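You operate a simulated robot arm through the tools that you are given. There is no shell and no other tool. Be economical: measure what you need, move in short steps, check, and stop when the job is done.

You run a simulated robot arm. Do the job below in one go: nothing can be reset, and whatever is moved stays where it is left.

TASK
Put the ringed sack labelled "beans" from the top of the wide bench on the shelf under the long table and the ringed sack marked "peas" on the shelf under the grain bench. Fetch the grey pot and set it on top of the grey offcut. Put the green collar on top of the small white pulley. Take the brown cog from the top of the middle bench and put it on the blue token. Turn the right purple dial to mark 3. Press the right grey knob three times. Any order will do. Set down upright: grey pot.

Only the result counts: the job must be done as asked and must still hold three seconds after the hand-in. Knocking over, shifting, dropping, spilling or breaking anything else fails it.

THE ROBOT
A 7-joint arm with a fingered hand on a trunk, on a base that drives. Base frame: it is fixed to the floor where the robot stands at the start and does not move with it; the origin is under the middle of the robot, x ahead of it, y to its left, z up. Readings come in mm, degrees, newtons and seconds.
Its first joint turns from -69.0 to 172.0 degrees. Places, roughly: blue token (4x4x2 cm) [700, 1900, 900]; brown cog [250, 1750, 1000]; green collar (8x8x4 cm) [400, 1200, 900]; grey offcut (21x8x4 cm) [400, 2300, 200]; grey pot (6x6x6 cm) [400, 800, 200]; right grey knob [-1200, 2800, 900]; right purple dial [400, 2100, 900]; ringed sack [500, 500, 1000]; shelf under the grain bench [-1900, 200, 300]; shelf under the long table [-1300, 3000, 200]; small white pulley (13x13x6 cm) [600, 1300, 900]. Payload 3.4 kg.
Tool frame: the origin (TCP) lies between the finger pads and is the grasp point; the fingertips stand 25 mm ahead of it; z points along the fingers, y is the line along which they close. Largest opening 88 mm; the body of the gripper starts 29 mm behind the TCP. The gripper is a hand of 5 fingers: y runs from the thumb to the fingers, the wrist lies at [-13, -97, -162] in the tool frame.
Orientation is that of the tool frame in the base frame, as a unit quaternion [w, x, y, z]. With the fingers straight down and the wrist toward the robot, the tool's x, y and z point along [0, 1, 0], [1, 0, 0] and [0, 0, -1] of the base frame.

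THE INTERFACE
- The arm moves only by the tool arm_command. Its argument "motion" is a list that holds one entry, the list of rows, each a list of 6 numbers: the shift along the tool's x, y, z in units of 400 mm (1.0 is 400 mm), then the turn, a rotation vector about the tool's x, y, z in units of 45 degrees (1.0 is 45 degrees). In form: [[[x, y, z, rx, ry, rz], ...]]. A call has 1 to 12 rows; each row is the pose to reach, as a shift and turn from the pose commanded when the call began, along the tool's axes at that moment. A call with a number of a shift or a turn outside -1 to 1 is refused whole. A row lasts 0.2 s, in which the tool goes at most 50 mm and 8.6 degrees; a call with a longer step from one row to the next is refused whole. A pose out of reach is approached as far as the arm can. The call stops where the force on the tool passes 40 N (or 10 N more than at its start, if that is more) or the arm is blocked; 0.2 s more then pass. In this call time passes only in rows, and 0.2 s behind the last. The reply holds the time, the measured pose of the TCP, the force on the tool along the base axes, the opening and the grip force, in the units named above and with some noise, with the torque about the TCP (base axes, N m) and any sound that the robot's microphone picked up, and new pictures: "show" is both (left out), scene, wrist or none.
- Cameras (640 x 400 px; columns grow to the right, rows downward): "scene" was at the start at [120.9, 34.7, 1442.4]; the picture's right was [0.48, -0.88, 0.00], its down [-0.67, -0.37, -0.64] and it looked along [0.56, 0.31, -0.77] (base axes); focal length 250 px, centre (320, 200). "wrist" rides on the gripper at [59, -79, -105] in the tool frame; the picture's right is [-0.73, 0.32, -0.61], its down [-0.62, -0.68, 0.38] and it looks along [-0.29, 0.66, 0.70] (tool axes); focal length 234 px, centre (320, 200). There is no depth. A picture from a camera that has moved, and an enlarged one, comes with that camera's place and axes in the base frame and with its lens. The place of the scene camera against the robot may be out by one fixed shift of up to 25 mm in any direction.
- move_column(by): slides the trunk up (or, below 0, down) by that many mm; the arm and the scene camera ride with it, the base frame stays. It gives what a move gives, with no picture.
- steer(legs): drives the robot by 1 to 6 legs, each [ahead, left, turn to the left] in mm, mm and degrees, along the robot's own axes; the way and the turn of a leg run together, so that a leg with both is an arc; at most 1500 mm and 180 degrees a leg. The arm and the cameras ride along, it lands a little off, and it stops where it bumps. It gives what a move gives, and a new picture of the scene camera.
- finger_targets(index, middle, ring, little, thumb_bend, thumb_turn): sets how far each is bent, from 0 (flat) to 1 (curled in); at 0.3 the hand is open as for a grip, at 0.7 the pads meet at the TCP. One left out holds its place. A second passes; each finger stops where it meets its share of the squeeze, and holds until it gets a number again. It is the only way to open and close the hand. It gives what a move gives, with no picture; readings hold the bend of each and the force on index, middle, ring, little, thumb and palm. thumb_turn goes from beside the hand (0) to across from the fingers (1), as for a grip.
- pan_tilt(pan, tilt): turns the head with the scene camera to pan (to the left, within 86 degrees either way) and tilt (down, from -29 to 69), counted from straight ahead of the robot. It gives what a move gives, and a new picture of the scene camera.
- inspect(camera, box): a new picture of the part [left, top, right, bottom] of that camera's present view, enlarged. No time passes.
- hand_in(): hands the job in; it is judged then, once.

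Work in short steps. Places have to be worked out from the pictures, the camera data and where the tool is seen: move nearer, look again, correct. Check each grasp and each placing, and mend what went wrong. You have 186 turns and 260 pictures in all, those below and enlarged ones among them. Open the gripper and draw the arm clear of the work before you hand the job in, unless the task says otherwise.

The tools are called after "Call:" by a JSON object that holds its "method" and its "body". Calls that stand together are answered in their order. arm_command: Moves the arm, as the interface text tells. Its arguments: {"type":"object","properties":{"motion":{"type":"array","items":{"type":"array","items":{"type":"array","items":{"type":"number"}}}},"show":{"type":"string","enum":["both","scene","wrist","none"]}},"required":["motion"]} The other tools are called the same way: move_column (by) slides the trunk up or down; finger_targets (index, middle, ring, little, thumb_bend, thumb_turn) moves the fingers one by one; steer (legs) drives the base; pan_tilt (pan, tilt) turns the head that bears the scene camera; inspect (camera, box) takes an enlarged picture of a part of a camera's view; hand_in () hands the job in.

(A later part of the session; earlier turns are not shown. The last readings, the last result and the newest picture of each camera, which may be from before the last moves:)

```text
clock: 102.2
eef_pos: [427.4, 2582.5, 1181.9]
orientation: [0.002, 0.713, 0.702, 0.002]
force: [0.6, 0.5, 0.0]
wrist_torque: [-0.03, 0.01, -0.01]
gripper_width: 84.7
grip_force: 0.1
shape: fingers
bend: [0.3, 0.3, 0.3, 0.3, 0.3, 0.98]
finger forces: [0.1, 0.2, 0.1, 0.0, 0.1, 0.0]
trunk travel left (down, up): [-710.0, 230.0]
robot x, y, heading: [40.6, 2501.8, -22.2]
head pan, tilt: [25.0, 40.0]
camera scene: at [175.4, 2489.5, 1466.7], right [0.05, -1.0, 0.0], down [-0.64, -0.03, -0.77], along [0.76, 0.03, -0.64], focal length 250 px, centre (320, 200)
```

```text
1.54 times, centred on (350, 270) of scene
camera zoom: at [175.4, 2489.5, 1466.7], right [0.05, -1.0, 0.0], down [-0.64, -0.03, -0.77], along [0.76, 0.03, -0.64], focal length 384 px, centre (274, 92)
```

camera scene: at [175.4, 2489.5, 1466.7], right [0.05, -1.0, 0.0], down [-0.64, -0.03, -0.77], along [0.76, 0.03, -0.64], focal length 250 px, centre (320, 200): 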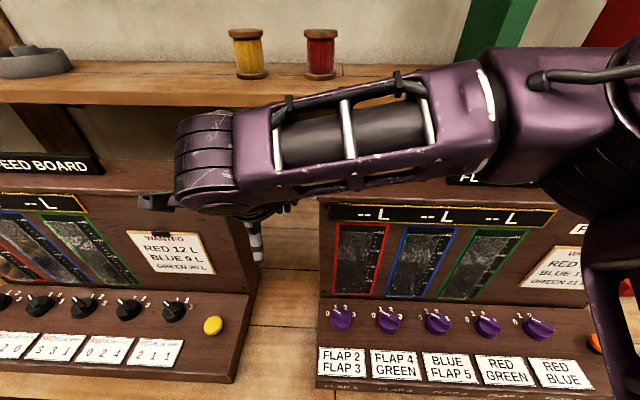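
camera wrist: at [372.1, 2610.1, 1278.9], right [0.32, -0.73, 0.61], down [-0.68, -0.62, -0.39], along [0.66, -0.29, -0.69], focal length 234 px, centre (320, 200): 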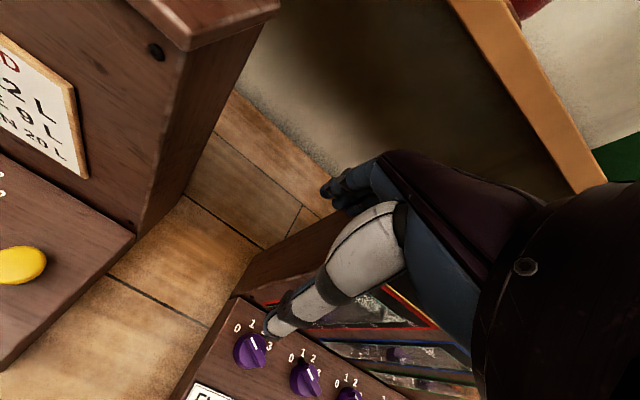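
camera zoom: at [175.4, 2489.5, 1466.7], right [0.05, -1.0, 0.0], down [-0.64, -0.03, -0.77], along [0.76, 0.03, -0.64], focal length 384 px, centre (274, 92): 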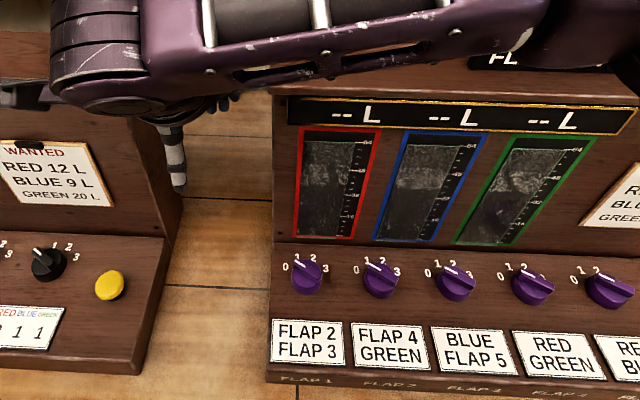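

Board not displaced. I back off 350 mm and then square up.

Call:
{"method": "steer", "body": {"legs": [[-350, 0, 0]]}}

Call:
{"method": "steer", "body": {"legs": [[0, 0, 22], [0, -550, 0]]}}

Call:
{"method": "pan_tilt", "body": {"pan": 0, "tilt": 35}}

```text
clock: 104.5
eef_pos: [99.8, 2717.1, 1183.3]
orientation: [0.0, 0.71, 0.704, 0.002]
force: [-0.9, -0.2, 0.7]
wrist_torque: [0.02, 0.0, -0.02]
gripper_width: 84.8
grip_force: 0.0
shape: fingers
bend: [0.3, 0.3, 0.3, 0.3, 0.3, 0.98]
finger forces: [0.0, 0.0, 0.0, 0.0, 0.0, 0.0]
trunk travel left (down, up): [-710.0, 230.0]
robot x, y, heading: [-287.7, 2634.8, -22.1]
head pan, tilt: [25.0, 40.0]
camera scene: at [-152.3, 2620.9, 1466.8], right [0.05, -1.0, 0.0], down [-0.64, -0.03, -0.77], along [0.77, 0.04, -0.64], focal length 250 px, centre (320, 200)
```

scene: 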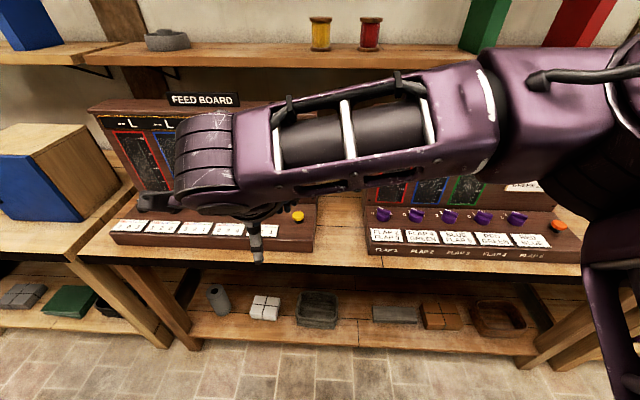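

```text
clock: 108.8
eef_pos: [42.6, 2304.9, 1182.3]
orientation: [0.0, 0.561, 0.828, 0.003]
force: [0.7, -0.1, 0.6]
wrist_torque: [0.02, 0.02, 0.05]
gripper_width: 84.6
grip_force: 0.1
shape: fingers
bend: [0.3, 0.3, 0.3, 0.3, 0.3, 0.98]
finger forces: [0.0, 0.1, 0.0, 0.0, 0.0, 0.1]
trunk travel left (down, up): [-710.0, 230.0]
robot x, y, heading: [-289.0, 2087.7, 0.3]
head pan, tilt: [25.0, 40.0]
camera scene: at [-155.5, 2120.6, 1466.8], right [0.43, -0.9, 0.0], down [-0.58, -0.27, -0.77], along [0.69, 0.33, -0.64], focal length 250 px, centre (320, 200)
```

scene: 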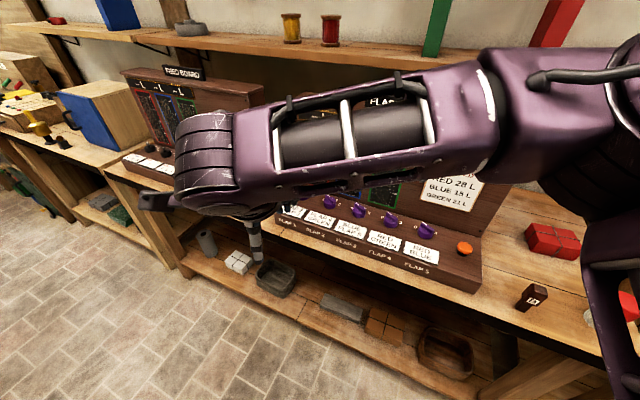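

```text
clock: 109.7
eef_pos: [43.0, 2306.0, 1182.3]
orientation: [0.0, 0.562, 0.827, 0.003]
force: [0.6, 0.5, 0.3]
wrist_torque: [0.05, -0.04, 0.03]
gripper_width: 84.7
grip_force: 0.1
shape: fingers
bend: [0.3, 0.3, 0.3, 0.3, 0.3, 0.98]
finger forces: [0.0, 0.0, 0.0, 0.0, 0.0, 0.0]
trunk travel left (down, up): [-710.0, 230.0]
robot x, y, heading: [-287.6, 2085.0, 0.2]
head pan, tilt: [0.0, 35.0]
camera scene: at [-144.4, 2085.0, 1474.3], right [0.0, -1.0, 0.0], down [-0.57, 0.0, -0.82], along [0.82, 0.0, -0.57], focal length 250 px, centre (320, 200)
```

scene: 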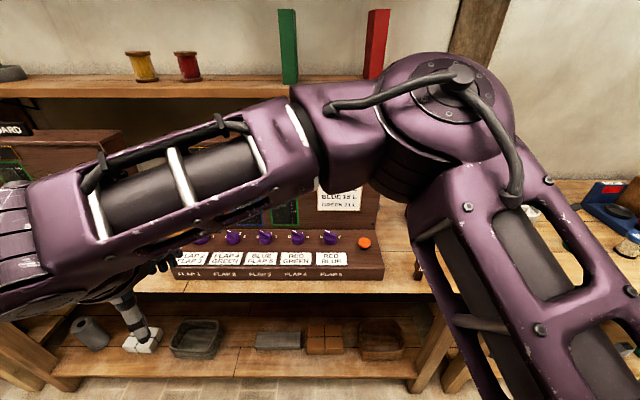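

Now look right over the remaining part of the middle bench for cog and token.

Call:
{"method": "pan_tilt", "body": {"pan": -35, "tilt": 40}}

Call:
{"method": "steer", "body": {"legs": [[0, -500, 0]]}}

Call:
{"method": "pan_tilt", "body": {"pan": 35, "tilt": 40}}

```text
clock: 110.7
eef_pos: [41.4, 2305.8, 1182.5]
orientation: [0.0, 0.561, 0.828, 0.003]
force: [-0.2, -0.1, 0.6]
wrist_torque: [0.01, -0.03, -0.05]
gripper_width: 84.7
grip_force: 0.1
shape: fingers
bend: [0.3, 0.3, 0.3, 0.3, 0.3, 0.98]
finger forces: [0.1, 0.0, 0.1, 0.1, 0.0, 0.0]
trunk travel left (down, up): [-710.0, 230.0]
robot x, y, heading: [-283.1, 2088.8, -0.0]
head pan, tilt: [-35.0, 40.0]
camera scene: at [-162.5, 2036.0, 1466.8], right [-0.57, -0.82, 0.0], down [-0.53, 0.37, -0.77], along [0.63, -0.44, -0.64], focal length 250 px, centre (320, 200)
```

scene: 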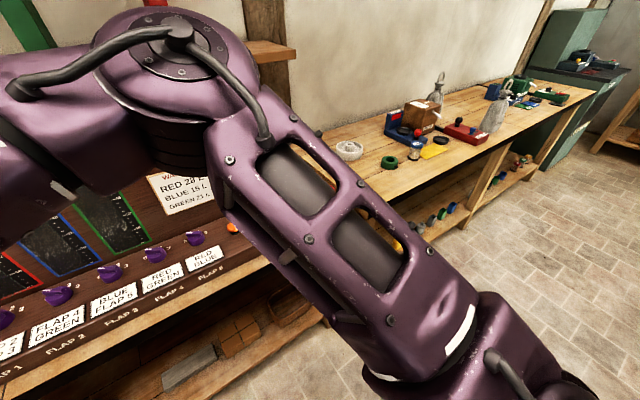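

```text
clock: 113.6
eef_pos: [42.9, 1808.4, 1182.8]
orientation: [-0.001, 0.563, 0.827, 0.003]
force: [0.8, 0.3, 0.2]
wrist_torque: [-0.06, 0.0, -0.03]
gripper_width: 84.6
grip_force: 0.0
shape: fingers
bend: [0.3, 0.3, 0.3, 0.3, 0.3, 0.98]
finger forces: [0.1, 0.0, 0.1, 0.0, 0.0, 0.0]
trunk travel left (down, up): [-710.0, 230.0]
robot x, y, heading: [-285.9, 1588.9, 0.2]
head pan, tilt: [-35.0, 40.0]
camera scene: at [-162.1, 1539.4, 1466.8], right [-0.57, -0.82, 0.0], down [-0.53, 0.37, -0.77], along [0.63, -0.44, -0.64], focal length 250 px, centre (320, 200)
```

scene: 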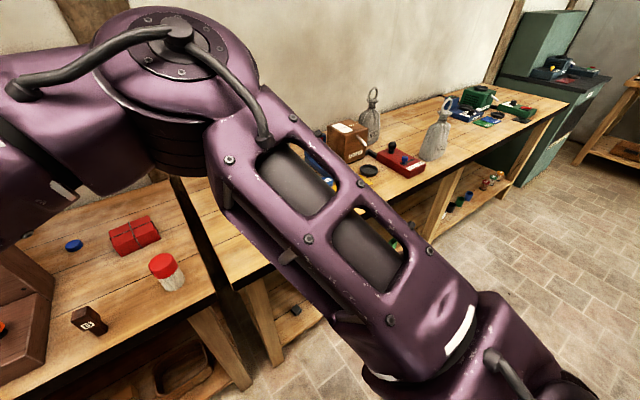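

```text
clock: 115.0
eef_pos: [43.5, 1807.4, 1182.0]
orientation: [0.0, 0.563, 0.827, 0.003]
force: [0.0, 0.9, -0.1]
wrist_torque: [0.01, -0.01, -0.01]
gripper_width: 84.6
grip_force: 0.2
shape: fingers
bend: [0.3, 0.3, 0.3, 0.3, 0.3, 0.98]
finger forces: [0.1, 0.0, 0.0, 0.1, 0.0, 0.0]
trunk travel left (down, up): [-710.0, 230.0]
robot x, y, heading: [-283.6, 1593.6, 0.1]
head pan, tilt: [35.0, 40.0]
camera scene: at [-162.0, 1637.0, 1466.8], right [0.57, -0.82, 0.0], down [-0.53, -0.37, -0.77], along [0.63, 0.44, -0.64], focal length 250 px, centre (320, 200)
```

scene: 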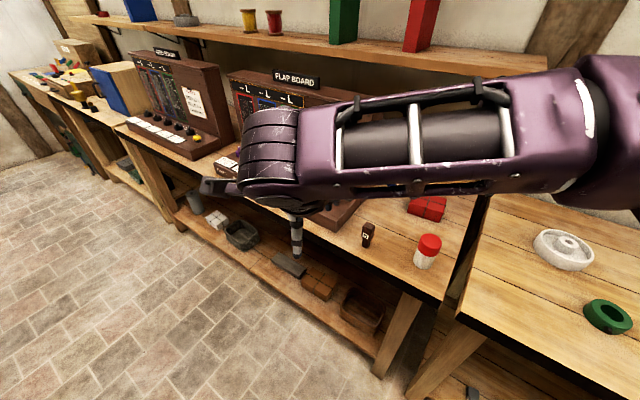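

Blue token is at ≈(650, 1860). I zoom on the brown labelled piece near (315, 1800).

Call:
{"method": "inspect", "body": {"camera": "scene", "box": [320, 180, 460, 280]}}

Call:
{"method": "inspect", "body": {"camera": "scene", "box": [200, 200, 420, 400]}}

```text
4.00 times, centred on (390, 230) of scene
camera zoom: at [-162.0, 1637.0, 1466.8], right [0.57, -0.82, 0.0], down [-0.53, -0.37, -0.77], along [0.63, 0.44, -0.64], focal length 998 px, centre (40, 80)
```

zoom: 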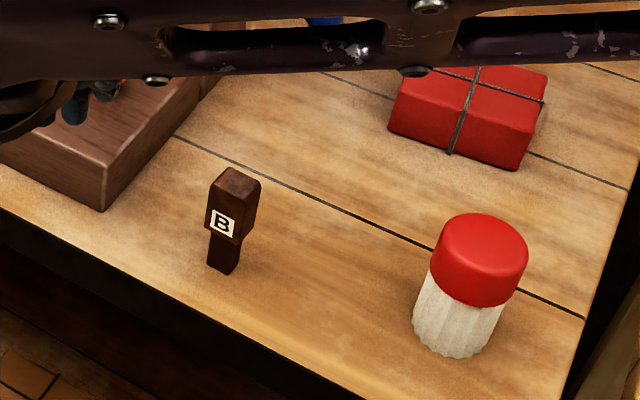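

```text
2.00 times, centred on (310, 300) of scene
camera zoom: at [-162.0, 1637.0, 1466.8], right [0.57, -0.82, 0.0], down [-0.53, -0.37, -0.77], along [0.63, 0.44, -0.64], focal length 499 px, centre (340, 0)
```

zoom: 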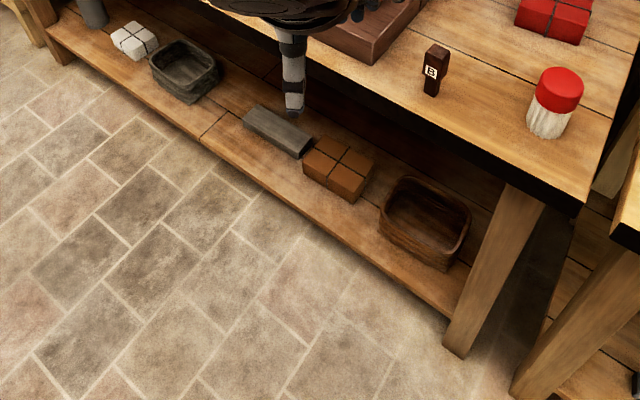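

The "cog" is the brown mill-cog peg labelled B at ≈(309, 1799). I drive ahead 190 mm so the hand comes over it, and use the wrist camera.

Call:
{"method": "steer", "body": {"legs": [[190, 0, 0]]}}

Call:
{"method": "arm_command", "body": {"motion": [[[0, 0, 0.05, 0, 0, 0.09], [0, 0, 0.1, 0, 0, 0.18], [0, 0, 0.15, 0, 0, 0.27], [0, 0, 0.15, 0, 0, 0.38]]], "show": "wrist"}}

```text
clock: 116.6
eef_pos: [235.0, 1808.4, 1181.9]
orientation: [0.0, 0.563, 0.826, 0.003]
force: [1.1, -0.1, 0.3]
wrist_torque: [-0.01, -0.02, 0.0]
gripper_width: 84.9
grip_force: 0.1
shape: fingers
bend: [0.3, 0.3, 0.3, 0.3, 0.3, 0.98]
finger forces: [0.0, 0.1, 0.1, 0.1, 0.1, 0.0]
trunk travel left (down, up): [-710.0, 230.0]
robot x, y, heading: [-92.3, 1589.3, 0.0]
head pan, tilt: [35.0, 40.0]
camera scene: at [29.0, 1637.1, 1466.8], right [0.57, -0.82, 0.0], down [-0.53, -0.37, -0.77], along [0.63, 0.44, -0.64], focal length 250 px, centre (320, 200)
```

scene: 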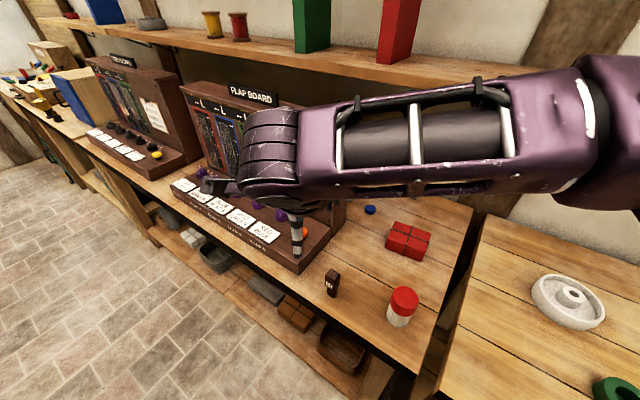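

```text
clock: 117.6
eef_pos: [232.6, 1809.4, 1123.6]
orientation: [0.0, 0.679, 0.734, 0.004]
force: [-1.0, 0.2, -0.6]
wrist_torque: [0.01, -0.03, -0.01]
gripper_width: 84.8
grip_force: 0.1
shape: fingers
bend: [0.3, 0.3, 0.3, 0.3, 0.3, 0.98]
finger forces: [0.0, 0.0, 0.0, 0.1, 0.1, 0.0]
trunk travel left (down, up): [-710.0, 230.0]
robot x, y, heading: [-91.5, 1590.8, 0.1]
head pan, tilt: [35.0, 40.0]
camera wrist: at [149.2, 1862.4, 1227.4], right [0.37, -0.7, 0.61], down [-0.63, -0.67, -0.39], along [0.68, -0.24, -0.69], focal length 234 px, centre (320, 200)
```

wrist: 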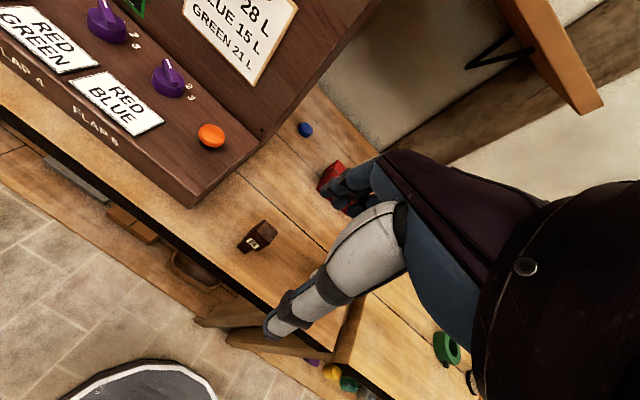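

Cog ≈ (307, 1808). I move above it to z≈1050 for a close look.

Call:
{"method": "arm_command", "body": {"motion": [[[-0.008, 0.062, 0.06, 0, 0, 0], [-0.016, 0.124, 0.12, 0, 0, 0], [-0.025, 0.186, 0.18, 0, 0, 0]]], "show": "both"}}

Call:
{"method": "inspect", "body": {"camera": "wrist", "box": [200, 160, 400, 340]}}

Call:
{"method": "inspect", "body": {"camera": "scene", "box": [260, 200, 440, 360]}}

```text
clock: 118.4
eef_pos: [314.8, 1803.2, 1049.7]
orientation: [0.0, 0.679, 0.734, 0.003]
force: [-0.7, -0.7, -0.9]
wrist_torque: [0.02, -0.03, 0.02]
gripper_width: 85.2
grip_force: 0.1
shape: fingers
bend: [0.3, 0.3, 0.3, 0.3, 0.3, 0.98]
finger forces: [0.2, 0.0, 0.0, 0.1, 0.0, 0.1]
trunk travel left (down, up): [-710.0, 230.0]
robot x, y, heading: [-94.8, 1587.0, 0.1]
head pan, tilt: [35.0, 40.0]
camera scene: at [30.6, 1636.8, 1466.7], right [0.57, -0.82, 0.0], down [-0.53, -0.37, -0.77], along [0.63, 0.44, -0.64], focal length 250 px, centre (320, 200)
camera wrist: at [230.4, 1855.8, 1154.2], right [0.38, -0.7, 0.61], down [-0.63, -0.67, -0.39], along [0.68, -0.23, -0.69], focal length 234 px, centre (320, 200)
```

scene: 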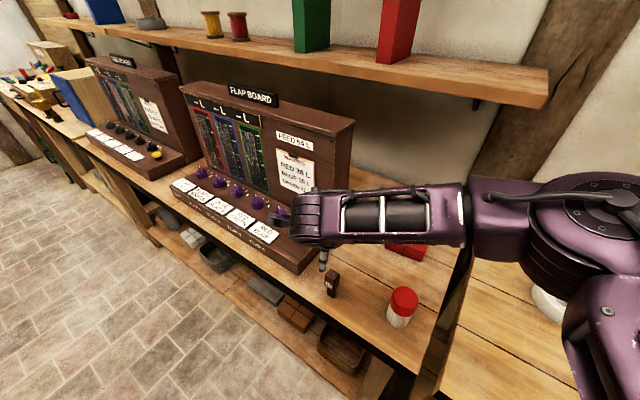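
wrist: 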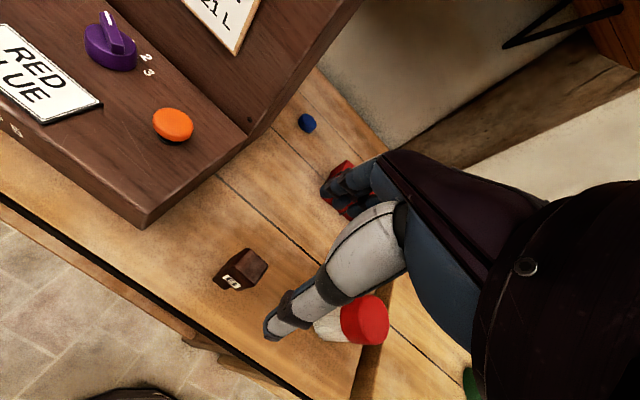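

```text
2.22 times, centred on (300, 250) of wrist
camera zoom: at [230.4, 1855.8, 1154.2], right [0.38, -0.7, 0.61], down [-0.63, -0.67, -0.39], along [0.68, -0.23, -0.69], focal length 520 px, centre (364, 89)
```

zoom: 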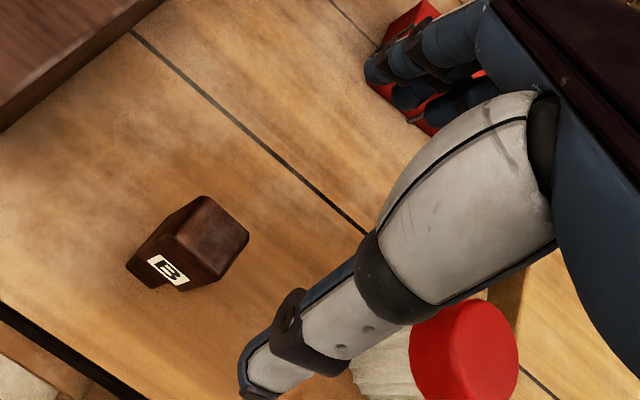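

```text
2.50 times, centred on (350, 280) of scene
camera zoom: at [30.6, 1636.8, 1466.7], right [0.57, -0.82, 0.0], down [-0.53, -0.37, -0.77], along [0.63, 0.44, -0.64], focal length 624 px, centre (245, 0)
```

zoom: 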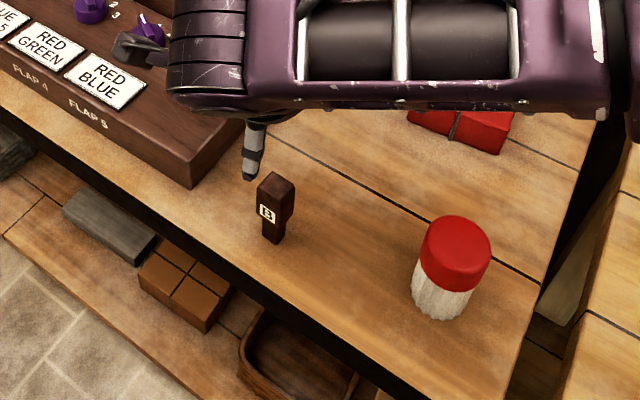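

Cog head top ≈ (315, 1809, 941), nicely aligned with the hand axes. I descend to z≈926 around the head.

Call:
{"method": "arm_command", "body": {"motion": [[[0.015, 0, 0.11, 0, 0, 0], [0.015, 0, 0.21, 0, 0, 0], [0.015, 0, 0.26, 0, 0, 0], [0.015, 0, 0.305, 0, 0, 0]]], "show": "wrist"}}

Call:
{"method": "inspect", "body": {"camera": "wrist", "box": [220, 150, 420, 330]}}

Call:
{"method": "inspect", "body": {"camera": "scene", "box": [260, 200, 440, 360]}}

```text
clock: 119.4
eef_pos: [310.0, 1813.2, 928.8]
orientation: [0.0, 0.679, 0.734, 0.004]
force: [-0.9, -0.4, 0.0]
wrist_torque: [0.02, -0.01, -0.01]
gripper_width: 84.5
grip_force: 0.1
shape: fingers
bend: [0.3, 0.3, 0.3, 0.3, 0.3, 0.98]
finger forces: [0.1, 0.1, 0.1, 0.1, 0.1, 0.1]
trunk travel left (down, up): [-710.0, 230.0]
robot x, y, heading: [-95.1, 1591.1, 0.2]
head pan, tilt: [35.0, 40.0]
camera wrist: at [226.6, 1865.5, 1034.1], right [0.38, -0.7, 0.61], down [-0.63, -0.67, -0.39], along [0.68, -0.23, -0.69], focal length 234 px, centre (320, 200)
```

wrist: 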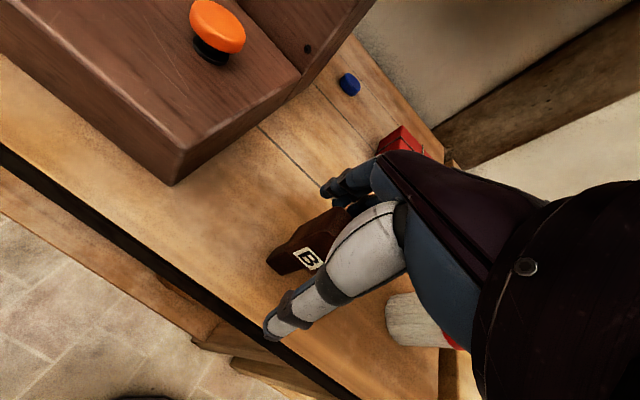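

```text
2.22 times, centred on (320, 240) of wrist
camera zoom: at [226.6, 1865.5, 1034.1], right [0.38, -0.7, 0.61], down [-0.63, -0.67, -0.39], along [0.68, -0.23, -0.69], focal length 520 px, centre (320, 111)
```

zoom: 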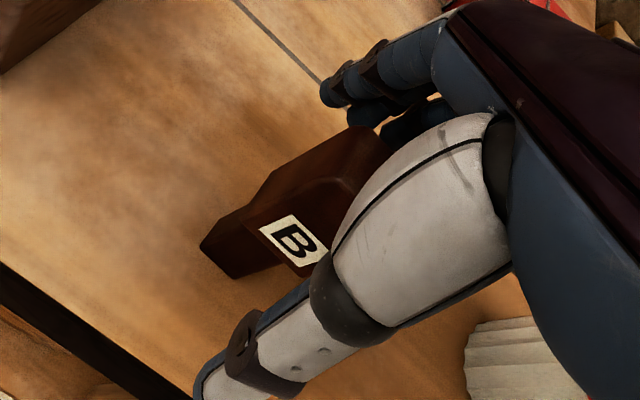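

```text
2.50 times, centred on (350, 280) of scene
camera zoom: at [29.4, 1637.1, 1466.8], right [0.57, -0.82, 0.0], down [-0.53, -0.37, -0.77], along [0.63, 0.44, -0.64], focal length 624 px, centre (245, 0)
```

zoom: 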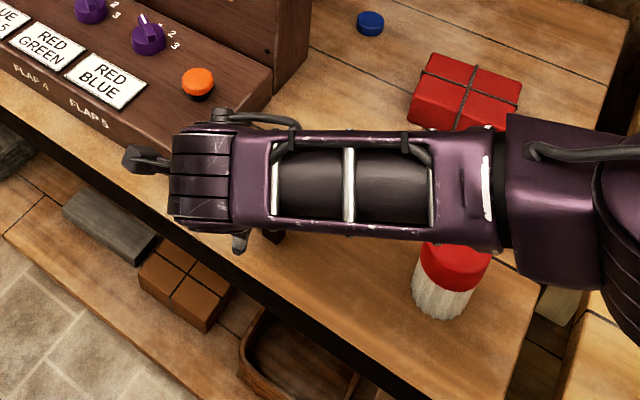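

The head is centred at the TCP. I close the hand.

Call:
{"method": "finger_targets", "body": {"index": 0.75, "middle": 0.75, "ring": 0.75, "little": 0.75, "thumb_bend": 0.75}}

Call:
{"method": "arm_command", "body": {"motion": [[[0, 0, -0.05, 0, 0, 0], [0, 0, -0.1, 0, 0, 0]]], "show": "wrist"}}

```text
clock: 120.4
eef_pos: [310.3, 1813.0, 927.9]
orientation: [-0.001, 0.679, 0.734, 0.004]
force: [-0.2, 0.1, -0.1]
wrist_torque: [0.02, 0.03, 0.0]
gripper_width: 16.7
grip_force: 16.2
shape: fingers
bend: [0.72, 0.73, 0.74, 0.75, 0.62, 0.93]
finger forces: [8.8, 5.0, 2.4, 0.0, 16.2, 0.1]
trunk travel left (down, up): [-710.0, 230.0]
robot x, y, heading: [-95.4, 1590.1, 0.0]
head pan, tilt: [35.0, 40.0]
```

```text
clock: 121.0
eef_pos: [308.2, 1810.8, 968.8]
orientation: [0.0, 0.679, 0.734, 0.005]
force: [1.0, -0.9, -0.8]
wrist_torque: [0.02, 0.03, -0.01]
gripper_width: 17.0
grip_force: 16.3
shape: fingers
bend: [0.72, 0.73, 0.74, 0.75, 0.62, 0.93]
finger forces: [8.8, 5.0, 2.4, 0.0, 16.3, 0.0]
trunk travel left (down, up): [-710.0, 230.0]
robot x, y, heading: [-96.1, 1590.7, 0.2]
head pan, tilt: [35.0, 40.0]
camera wrist: at [224.9, 1863.5, 1074.8], right [0.38, -0.7, 0.61], down [-0.63, -0.67, -0.39], along [0.68, -0.23, -0.69], focal length 234 px, centre (320, 200)
```

wrist: 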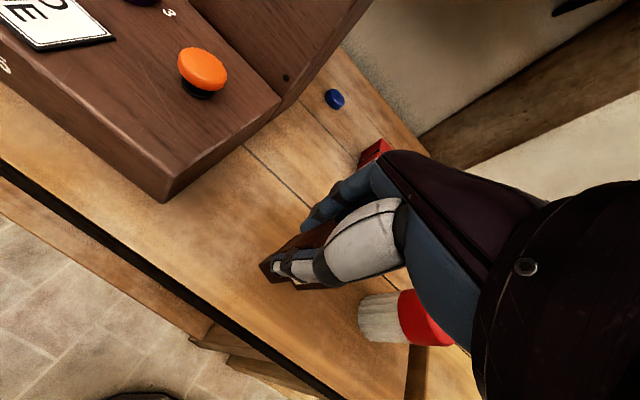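

Cog gripped and lifted. Token is at ≈(658, 1872), just behind the flap board's end, so I'll approach with the hand turned 45° from the right. First raise, pull back and rotate.

Call:
{"method": "arm_command", "body": {"motion": [[[0, 0, -0.1, 0, 0, 0], [-0.04, -0.03, -0.19, 0, 0, -0.15], [-0.09, -0.06, -0.27, 0, 0, -0.3], [-0.15, -0.1, -0.34, 0, 0, -0.45], [-0.21, -0.14, -0.375, 0, 0, -0.6], [-0.2625, -0.171, -0.375, 0, 0, -0.75], [-0.2625, -0.171, -0.375, 0, 0, -0.9]]], "show": "wrist"}}

Call:
{"method": "inspect", "body": {"camera": "wrist", "box": [220, 150, 420, 330]}}

```text
clock: 122.6
eef_pos: [250.1, 1700.4, 1118.7]
orientation: [0.002, 0.382, 0.924, 0.004]
force: [0.1, 0.5, -0.5]
wrist_torque: [0.0, 0.04, 0.03]
gripper_width: 16.8
grip_force: 16.1
shape: fingers
bend: [0.72, 0.73, 0.74, 0.75, 0.62, 0.93]
finger forces: [9.0, 4.8, 2.4, 0.0, 16.2, 0.0]
trunk travel left (down, up): [-710.0, 230.0]
robot x, y, heading: [-94.0, 1589.3, 0.1]
head pan, tilt: [35.0, 40.0]
camera wrist: at [152.0, 1686.4, 1223.7], right [0.74, -0.29, 0.61], down [-0.04, -0.92, -0.39], along [0.67, 0.26, -0.69], focal length 234 px, centre (320, 200)
```

wrist: 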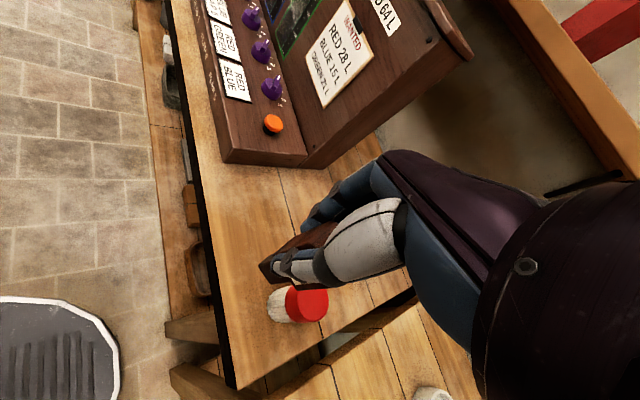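

```text
2.22 times, centred on (320, 240) of wrist
camera zoom: at [152.0, 1686.4, 1223.7], right [0.74, -0.29, 0.61], down [-0.04, -0.92, -0.39], along [0.67, 0.26, -0.69], focal length 520 px, centre (320, 111)
```

zoom: 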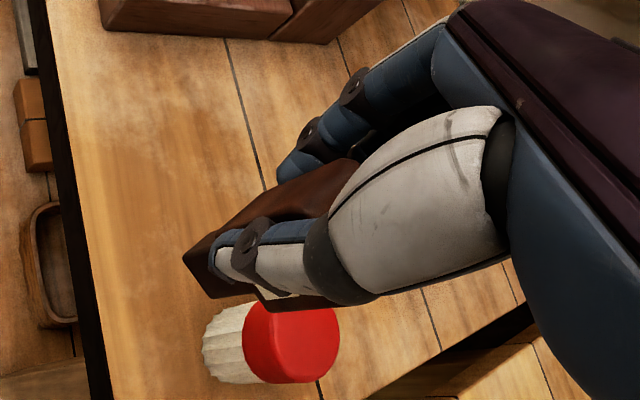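

The cog hangs upright with its foot ~81 mm below the TCP. I drive left 150 and ahead 125.

Call:
{"method": "steer", "body": {"legs": [[0, 150, 0], [115, 0, 0]]}}

Call:
{"method": "arm_command", "body": {"motion": [[[-0.08, 0.08, 0, 0, 0, 0], [-0.16, 0.16, 0, 0, 0, 0], [-0.24, 0.24, 0, 0, 0, 0], [-0.3, 0.3, 0, 0, 0, 0]]], "show": "wrist"}}

```text
clock: 124.8
eef_pos: [360.6, 1848.9, 1119.1]
orientation: [0.002, 0.384, 0.923, 0.004]
force: [0.0, -0.5, -0.4]
wrist_torque: [0.03, 0.0, -0.05]
gripper_width: 16.6
grip_force: 15.9
shape: fingers
bend: [0.72, 0.73, 0.74, 0.75, 0.62, 0.93]
finger forces: [9.0, 4.8, 2.4, 0.1, 16.3, 0.0]
trunk travel left (down, up): [-710.0, 230.0]
robot x, y, heading: [21.8, 1739.7, -0.2]
head pan, tilt: [35.0, 40.0]
camera scene: at [139.9, 1785.9, 1466.8], right [0.57, -0.82, 0.0], down [-0.53, -0.37, -0.77], along [0.63, 0.44, -0.64], focal length 250 px, centre (320, 200)
```

scene: 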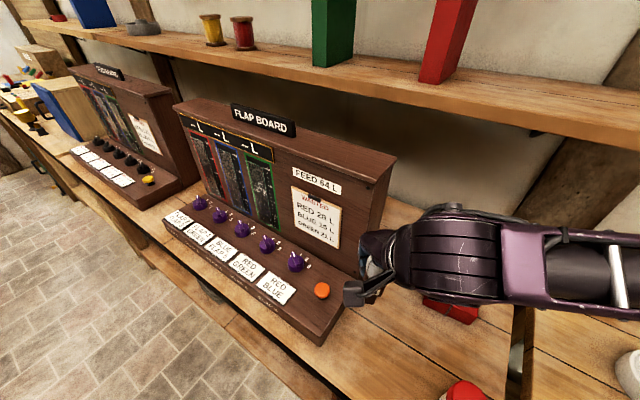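

```text
clock: 125.8
eef_pos: [531.5, 1851.5, 1121.4]
orientation: [0.001, 0.383, 0.924, 0.003]
force: [0.5, 0.4, -1.0]
wrist_torque: [-0.01, 0.01, 0.01]
gripper_width: 16.9
grip_force: 15.7
shape: fingers
bend: [0.72, 0.73, 0.74, 0.75, 0.62, 0.93]
finger forces: [9.0, 4.7, 2.4, 0.1, 15.9, 0.0]
trunk travel left (down, up): [-710.0, 230.0]
robot x, y, heading: [14.7, 1742.5, 0.1]
head pan, tilt: [35.0, 40.0]
camera wrist: at [432.5, 1836.5, 1226.8], right [0.74, -0.29, 0.61], down [-0.04, -0.92, -0.39], along [0.67, 0.26, -0.69], focal length 234 px, centre (320, 200)
```

wrist: 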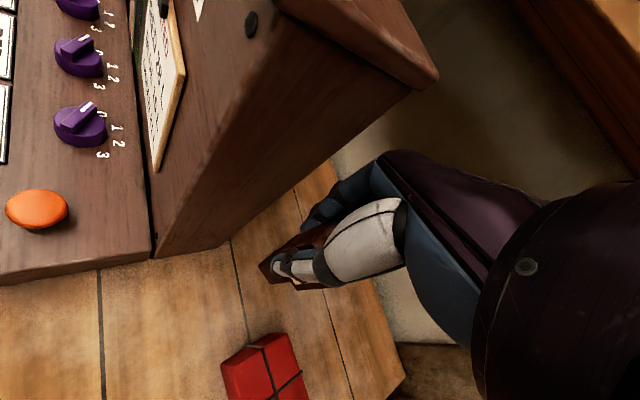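

Board's rear right corner is ≈(577, 1917). I step right then forward to keep clear, then look with both cameras.

Call:
{"method": "arm_command", "body": {"motion": [[[-0.044, -0.044, 0, 0, 0, 0], [-0.11, 0.025, 0, 0, 0, 0], [-0.19, 0.1, 0, 0, 0, 0], [-0.267, 0.1785, 0, 0, 0, 0]]], "show": "wrist"}}

Call:
{"method": "pan_tilt", "body": {"pan": 10, "tilt": 40}}

```text
clock: 126.8
eef_pos: [657.5, 1823.8, 1120.5]
orientation: [0.001, 0.383, 0.924, 0.002]
force: [1.0, -0.2, -0.8]
wrist_torque: [0.01, 0.02, 0.0]
gripper_width: 16.3
grip_force: 15.6
shape: fingers
bend: [0.72, 0.73, 0.74, 0.75, 0.62, 0.93]
finger forces: [9.0, 4.5, 2.2, 0.1, 15.9, 0.1]
trunk travel left (down, up): [-710.0, 230.0]
robot x, y, heading: [16.1, 1739.5, 0.0]
head pan, tilt: [35.0, 40.0]
camera wrist: at [559.6, 1809.9, 1226.0], right [0.74, -0.29, 0.61], down [-0.04, -0.92, -0.39], along [0.67, 0.26, -0.69], focal length 234 px, centre (320, 200)
```

wrist: 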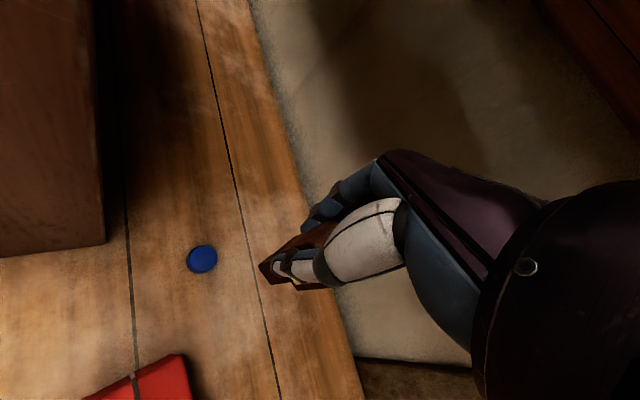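

```text
clock: 127.6
eef_pos: [656.1, 1821.7, 1122.2]
orientation: [0.001, 0.384, 0.923, 0.004]
force: [-0.2, -0.6, -0.5]
wrist_torque: [0.01, -0.01, -0.03]
gripper_width: 16.1
grip_force: 15.9
shape: fingers
bend: [0.72, 0.73, 0.74, 0.75, 0.62, 0.93]
finger forces: [9.1, 4.5, 2.3, 0.0, 15.8, 0.0]
trunk travel left (down, up): [-710.0, 230.0]
robot x, y, heading: [16.0, 1742.4, -0.1]
head pan, tilt: [10.0, 40.0]
camera scene: at [154.2, 1752.2, 1466.8], right [0.17, -0.98, 0.0], down [-0.63, -0.11, -0.77], along [0.75, 0.13, -0.64], focal length 250 px, centre (320, 200)
```

scene: 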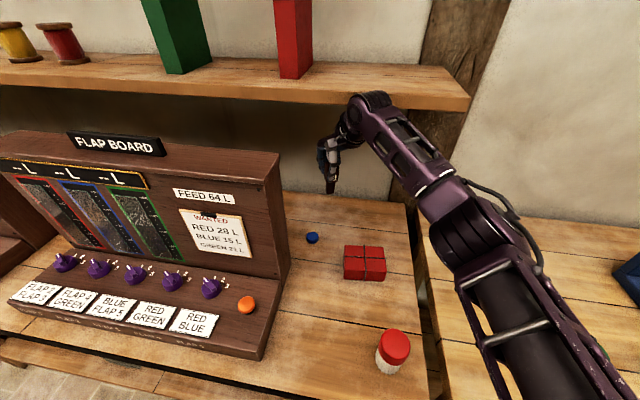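

Token refined to (654, 1868). I shift over it and descend to ~25 mm above.

Call:
{"method": "arm_command", "body": {"motion": [[[0.06, 0.06, 0.05, 0, 0, 0], [0.083, 0.083, 0.14, 0, 0, 0], [0.083, 0.083, 0.24, 0, 0, 0], [0.083, 0.083, 0.34, 0, 0, 0], [0.083, 0.083, 0.37, 0, 0, 0]]], "show": "wrist"}}

Call:
{"method": "inspect", "body": {"camera": "wrist", "box": [180, 170, 380, 350]}}

Call:
{"method": "inspect", "body": {"camera": "scene", "box": [250, 140, 410, 280]}}

```text
clock: 128.8
eef_pos: [656.8, 1870.8, 969.5]
orientation: [0.001, 0.383, 0.924, 0.003]
force: [-0.5, -0.2, -1.4]
wrist_torque: [0.02, 0.01, 0.0]
gripper_width: 16.3
grip_force: 15.9
shape: fingers
bend: [0.73, 0.73, 0.74, 0.75, 0.62, 0.93]
finger forces: [9.4, 4.5, 2.0, 0.1, 15.9, 0.1]
trunk travel left (down, up): [-710.0, 230.0]
robot x, y, heading: [16.3, 1739.4, -0.3]
head pan, tilt: [10.0, 40.0]
camera wrist: at [558.1, 1856.1, 1074.7], right [0.74, -0.29, 0.61], down [-0.04, -0.92, -0.39], along [0.67, 0.26, -0.69], focal length 234 px, centre (320, 200)
```

wrist: 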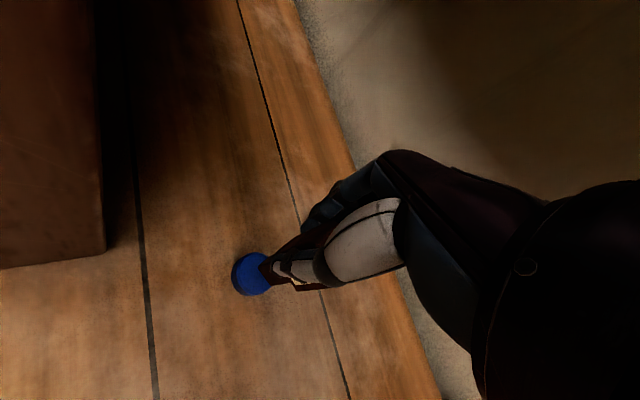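

```text
2.22 times, centred on (280, 260) of wrist
camera zoom: at [558.1, 1856.1, 1074.7], right [0.74, -0.29, 0.61], down [-0.04, -0.92, -0.39], along [0.67, 0.26, -0.69], focal length 520 px, centre (409, 67)
```

zoom: 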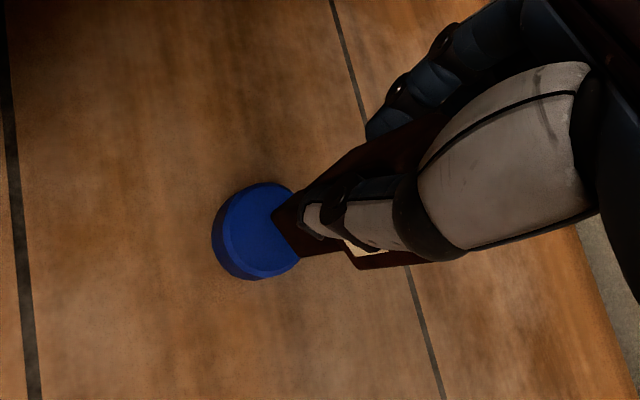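

```text
2.86 times, centred on (330, 210) of scene
camera zoom: at [154.1, 1751.8, 1466.8], right [0.17, -0.98, 0.0], down [-0.63, -0.11, -0.77], along [0.75, 0.13, -0.64], focal length 713 px, centre (291, 171)
```

zoom: 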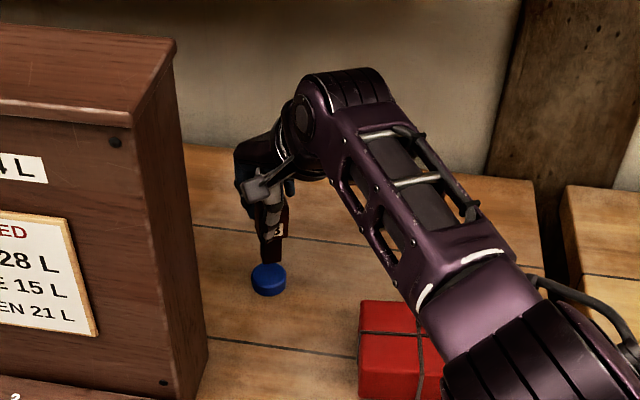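

Cog foot seems ~8 mm beyond the token centre (650, 1868). I correct and lower in small steps.

Call:
{"method": "arm_command", "body": {"motion": [[[0.016, -0.0125, 0, 0, 0, 0], [0.016, -0.0125, 0.025, 0, 0, 0], [0.016, -0.0125, 0.04, 0, 0, 0]]], "show": "none"}}

Call:
{"method": "inspect", "body": {"camera": "wrist", "box": [180, 170, 380, 350]}}

Call:
{"method": "inspect", "body": {"camera": "scene", "box": [280, 170, 360, 260]}}

```text
clock: 129.6
eef_pos: [648.8, 1872.0, 955.7]
orientation: [0.001, 0.384, 0.923, 0.004]
force: [0.4, -0.4, -0.5]
wrist_torque: [0.03, 0.01, -0.01]
gripper_width: 16.2
grip_force: 15.7
shape: fingers
bend: [0.73, 0.73, 0.74, 0.75, 0.62, 0.93]
finger forces: [9.4, 4.5, 2.0, 0.0, 16.0, 0.1]
trunk travel left (down, up): [-710.0, 230.0]
robot x, y, heading: [17.5, 1738.5, -0.1]
head pan, tilt: [10.0, 40.0]
```

```text
2.22 times, centred on (280, 260) of wrist
camera zoom: at [550.9, 1858.8, 1060.8], right [0.74, -0.29, 0.61], down [-0.04, -0.92, -0.39], along [0.67, 0.26, -0.69], focal length 520 px, centre (409, 67)
```

zoom: 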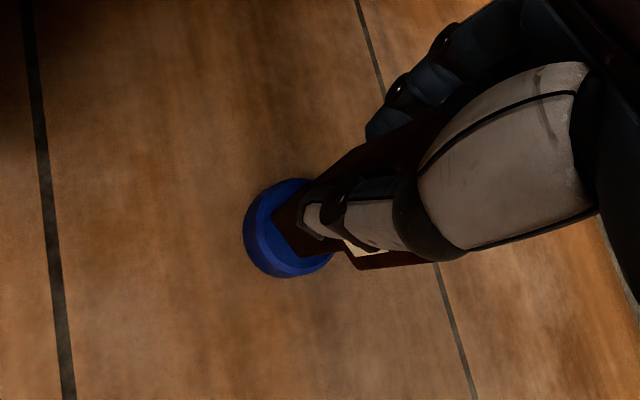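

```text
4.44 times, centred on (320, 215) of scene
camera zoom: at [154.1, 1752.1, 1466.8], right [0.17, -0.98, 0.0], down [-0.63, -0.11, -0.77], along [0.75, 0.13, -0.64], focal length 1109 px, centre (320, 133)
```

zoom: 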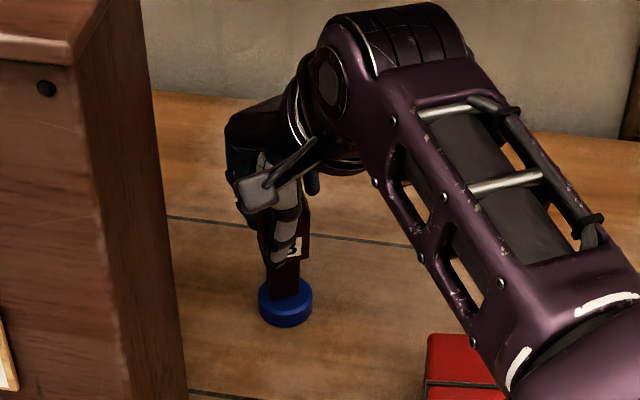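

Foot looks centred over the token. I lower in small steps until contact.

Call:
{"method": "arm_command", "body": {"motion": [[[0, 0, 0.01, 0, 0, 0], [0, 0, 0.018, 0, 0, 0], [0, 0, 0.026, 0, 0, 0]]], "show": "none"}}

Call:
{"method": "inspect", "body": {"camera": "scene", "box": [280, 170, 360, 260]}}

```text
clock: 130.4
eef_pos: [649.6, 1873.7, 945.1]
orientation: [0.002, 0.383, 0.924, 0.003]
force: [0.0, 0.1, -1.0]
wrist_torque: [-0.05, 0.01, 0.01]
gripper_width: 16.4
grip_force: 15.7
shape: fingers
bend: [0.73, 0.73, 0.74, 0.75, 0.62, 0.93]
finger forces: [9.4, 4.5, 2.0, 0.0, 16.0, 0.0]
trunk travel left (down, up): [-710.0, 230.0]
robot x, y, heading: [22.5, 1737.6, 0.2]
head pan, tilt: [10.0, 40.0]
```

```text
4.44 times, centred on (320, 215) of scene
camera zoom: at [154.2, 1752.1, 1466.8], right [0.17, -0.98, 0.0], down [-0.63, -0.11, -0.77], along [0.75, 0.13, -0.64], focal length 1109 px, centre (320, 133)
```

zoom: 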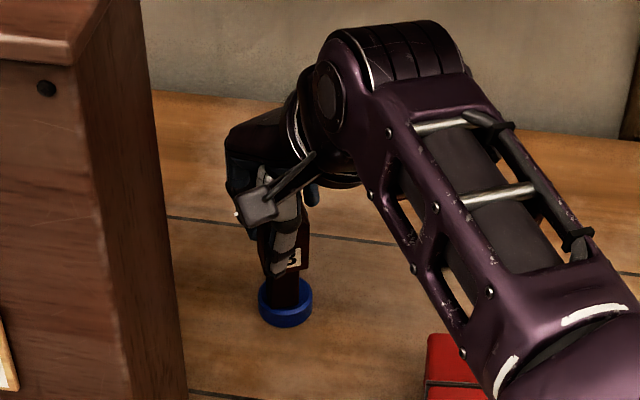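

Not yet in contact; continue a few mm.

Call:
{"method": "arm_command", "body": {"motion": [[[0, 0, 0.006, 0, 0, 0], [0, 0, 0.012, 0, 0, 0]]], "show": "none"}}

Call:
{"method": "arm_command", "body": {"motion": [[[0, 0, 0.005, 0, 0, 0]]], "show": "wrist"}}

Call:
{"method": "inspect", "body": {"camera": "scene", "box": [280, 170, 360, 260]}}

```text
clock: 131.0
eef_pos: [649.7, 1874.0, 944.1]
orientation: [0.003, 0.384, 0.923, 0.005]
force: [0.7, 0.3, 6.3]
wrist_torque: [-0.04, -0.05, 0.02]
gripper_width: 16.2
grip_force: 16.7
shape: fingers
bend: [0.73, 0.73, 0.74, 0.75, 0.62, 0.93]
finger forces: [9.8, 5.6, 2.6, 0.0, 16.4, 0.1]
trunk travel left (down, up): [-710.0, 230.0]
robot x, y, heading: [16.8, 1739.5, -0.1]
head pan, tilt: [10.0, 40.0]
```

```text
clock: 131.4
eef_pos: [648.7, 1873.4, 941.3]
orientation: [0.004, 0.383, 0.924, 0.005]
force: [1.6, 1.7, 13.2]
wrist_torque: [-0.04, -0.07, 0.01]
gripper_width: 15.9
grip_force: 19.0
shape: fingers
bend: [0.73, 0.74, 0.75, 0.75, 0.62, 0.93]
finger forces: [10.6, 6.8, 2.9, 0.0, 17.0, 0.1]
trunk travel left (down, up): [-710.0, 230.0]
robot x, y, heading: [17.7, 1740.7, -0.1]
head pan, tilt: [10.0, 40.0]
camera wrist: at [549.6, 1859.1, 1046.7], right [0.74, -0.29, 0.61], down [-0.04, -0.92, -0.39], along [0.68, 0.26, -0.69], focal length 234 px, centre (320, 200)
```

wrist: 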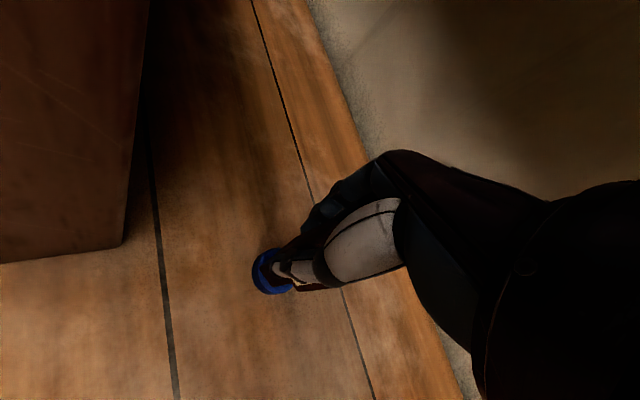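

```text
4.44 times, centred on (320, 215) of scene
camera zoom: at [151.6, 1751.8, 1467.2], right [0.17, -0.98, 0.0], down [-0.63, -0.11, -0.77], along [0.76, 0.13, -0.64], focal length 1109 px, centre (320, 133)
```

zoom: 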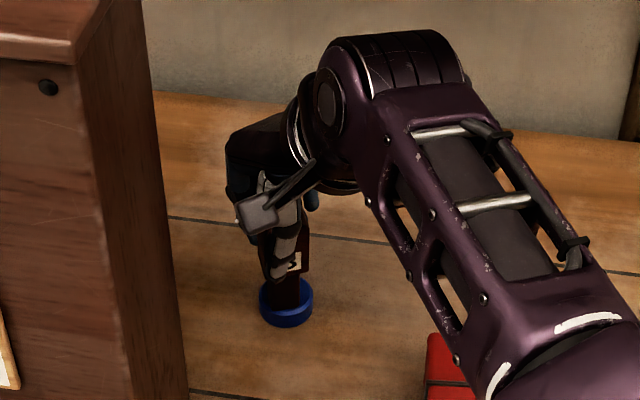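

In contact. I unload 4 mm, then open.

Call:
{"method": "arm_command", "body": {"motion": [[[0, 0, -0.01, 0, 0, 0]]], "show": "none"}}

Call:
{"method": "finger_targets", "body": {"index": 0.5, "middle": 0.5, "ring": 0.5, "little": 0.5, "thumb_bend": 0.4}}

Call:
{"method": "inspect", "body": {"camera": "scene", "box": [280, 170, 360, 260]}}

```text
clock: 131.8
eef_pos: [648.8, 1874.2, 942.9]
orientation: [0.001, 0.385, 0.923, 0.003]
force: [-0.1, 1.2, 6.0]
wrist_torque: [0.01, 0.0, 0.01]
gripper_width: 16.3
grip_force: 17.3
shape: fingers
bend: [0.73, 0.74, 0.74, 0.75, 0.62, 0.93]
finger forces: [10.3, 5.4, 2.4, 0.0, 16.4, 0.0]
trunk travel left (down, up): [-710.0, 230.0]
robot x, y, heading: [18.5, 1739.0, 0.1]
head pan, tilt: [10.0, 40.0]
```

```text
clock: 132.8
eef_pos: [649.2, 1873.7, 944.3]
orientation: [0.002, 0.383, 0.924, 0.003]
force: [0.8, 0.1, -0.6]
wrist_torque: [0.03, 0.02, 0.02]
gripper_width: 52.2
grip_force: 0.0
shape: fingers
bend: [0.5, 0.5, 0.5, 0.5, 0.4, 0.97]
finger forces: [0.1, 0.0, 0.0, 0.1, 0.0, 0.1]
trunk travel left (down, up): [-710.0, 230.0]
robot x, y, heading: [17.0, 1738.8, -0.2]
head pan, tilt: [10.0, 40.0]
```

```text
4.44 times, centred on (320, 215) of scene
camera zoom: at [154.0, 1752.0, 1466.8], right [0.17, -0.98, 0.0], down [-0.63, -0.11, -0.77], along [0.75, 0.13, -0.64], focal length 1109 px, centre (320, 133)
```

zoom: 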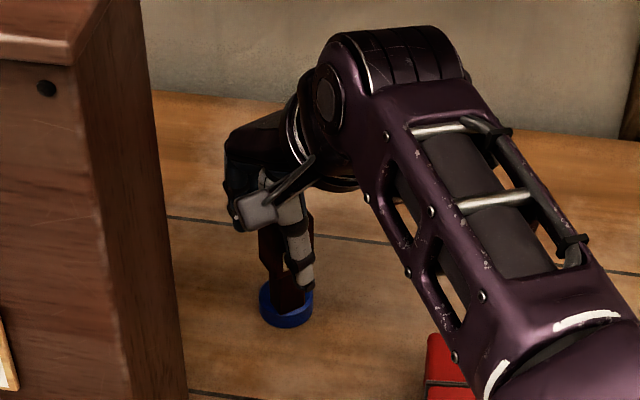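

Cog stands on the token by itself. I open a bit more, rise straight up, and retreat by the same path.

Call:
{"method": "finger_targets", "body": {"index": 0.3, "middle": 0.3, "ring": 0.3, "little": 0.3, "thumb_bend": 0.3}}

Call:
{"method": "arm_command", "body": {"motion": [[[0, 0, -0.05, 0, 0, 0], [0, 0, -0.15, 0, 0, 0], [0, 0, -0.25, 0, 0, 0], [0, 0, -0.35, 0, 0, 0], [0, 0, -0.42, 0, 0, 0], [-0.08, -0.08, -0.42, 0, 0, 0], [-0.02, -0.15, -0.42, 0, 0, 0], [0.05, -0.22, -0.42, 0, 0, 0], [0.12, -0.3, -0.42, 0, 0, 0], [0.2, -0.38, -0.42, 0, 0, 0], [0.26, -0.45, -0.42, 0, 0, 0]]], "show": "both"}}

Call:
{"method": "inspect", "body": {"camera": "scene", "box": [280, 170, 360, 260]}}

```text
clock: 133.8
eef_pos: [649.6, 1874.4, 943.5]
orientation: [0.002, 0.383, 0.924, 0.003]
force: [-0.1, -0.8, -0.3]
wrist_torque: [-0.01, 0.0, 0.01]
gripper_width: 84.2
grip_force: 0.1
shape: fingers
bend: [0.3, 0.3, 0.3, 0.3, 0.3, 0.97]
finger forces: [0.0, 0.0, 0.0, 0.1, 0.1, 0.0]
trunk travel left (down, up): [-710.0, 230.0]
robot x, y, heading: [14.1, 1738.6, -0.1]
head pan, tilt: [10.0, 40.0]
```

```text
clock: 136.2
eef_pos: [448.1, 1817.6, 1110.0]
orientation: [0.0, 0.385, 0.923, 0.002]
force: [-0.4, -0.7, -0.4]
wrist_torque: [0.01, -0.03, 0.0]
gripper_width: 84.7
grip_force: 0.1
shape: fingers
bend: [0.3, 0.3, 0.3, 0.3, 0.3, 0.98]
finger forces: [0.0, 0.0, 0.0, 0.0, 0.0, 0.0]
trunk travel left (down, up): [-710.0, 230.0]
robot x, y, heading: [17.4, 1739.6, 0.0]
head pan, tilt: [10.0, 40.0]
camera scene: at [153.4, 1751.6, 1466.8], right [0.17, -0.98, 0.0], down [-0.63, -0.11, -0.77], along [0.75, 0.13, -0.64], focal length 250 px, centre (320, 200)
camera wrist: at [350.5, 1804.5, 1214.9], right [0.74, -0.29, 0.61], down [-0.04, -0.92, -0.39], along [0.67, 0.26, -0.69], focal length 234 px, centre (320, 200)
```

scene: 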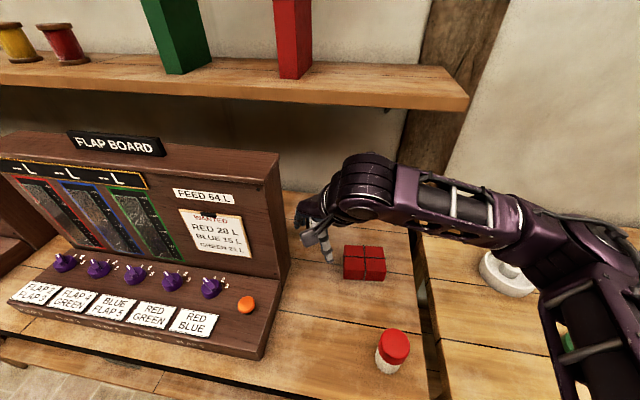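
wrist: 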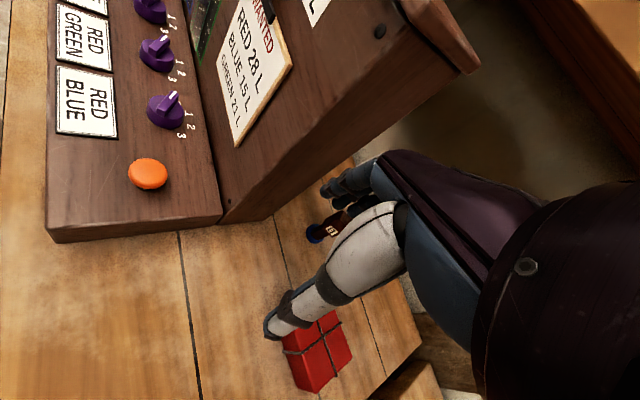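

```text
4.44 times, centred on (320, 215) of scene
camera zoom: at [153.4, 1751.6, 1466.8], right [0.17, -0.98, 0.0], down [-0.63, -0.11, -0.77], along [0.75, 0.13, -0.64], focal length 1109 px, centre (320, 133)
```

zoom: 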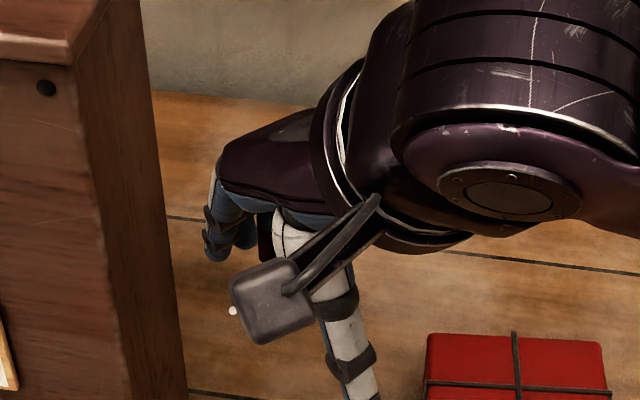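

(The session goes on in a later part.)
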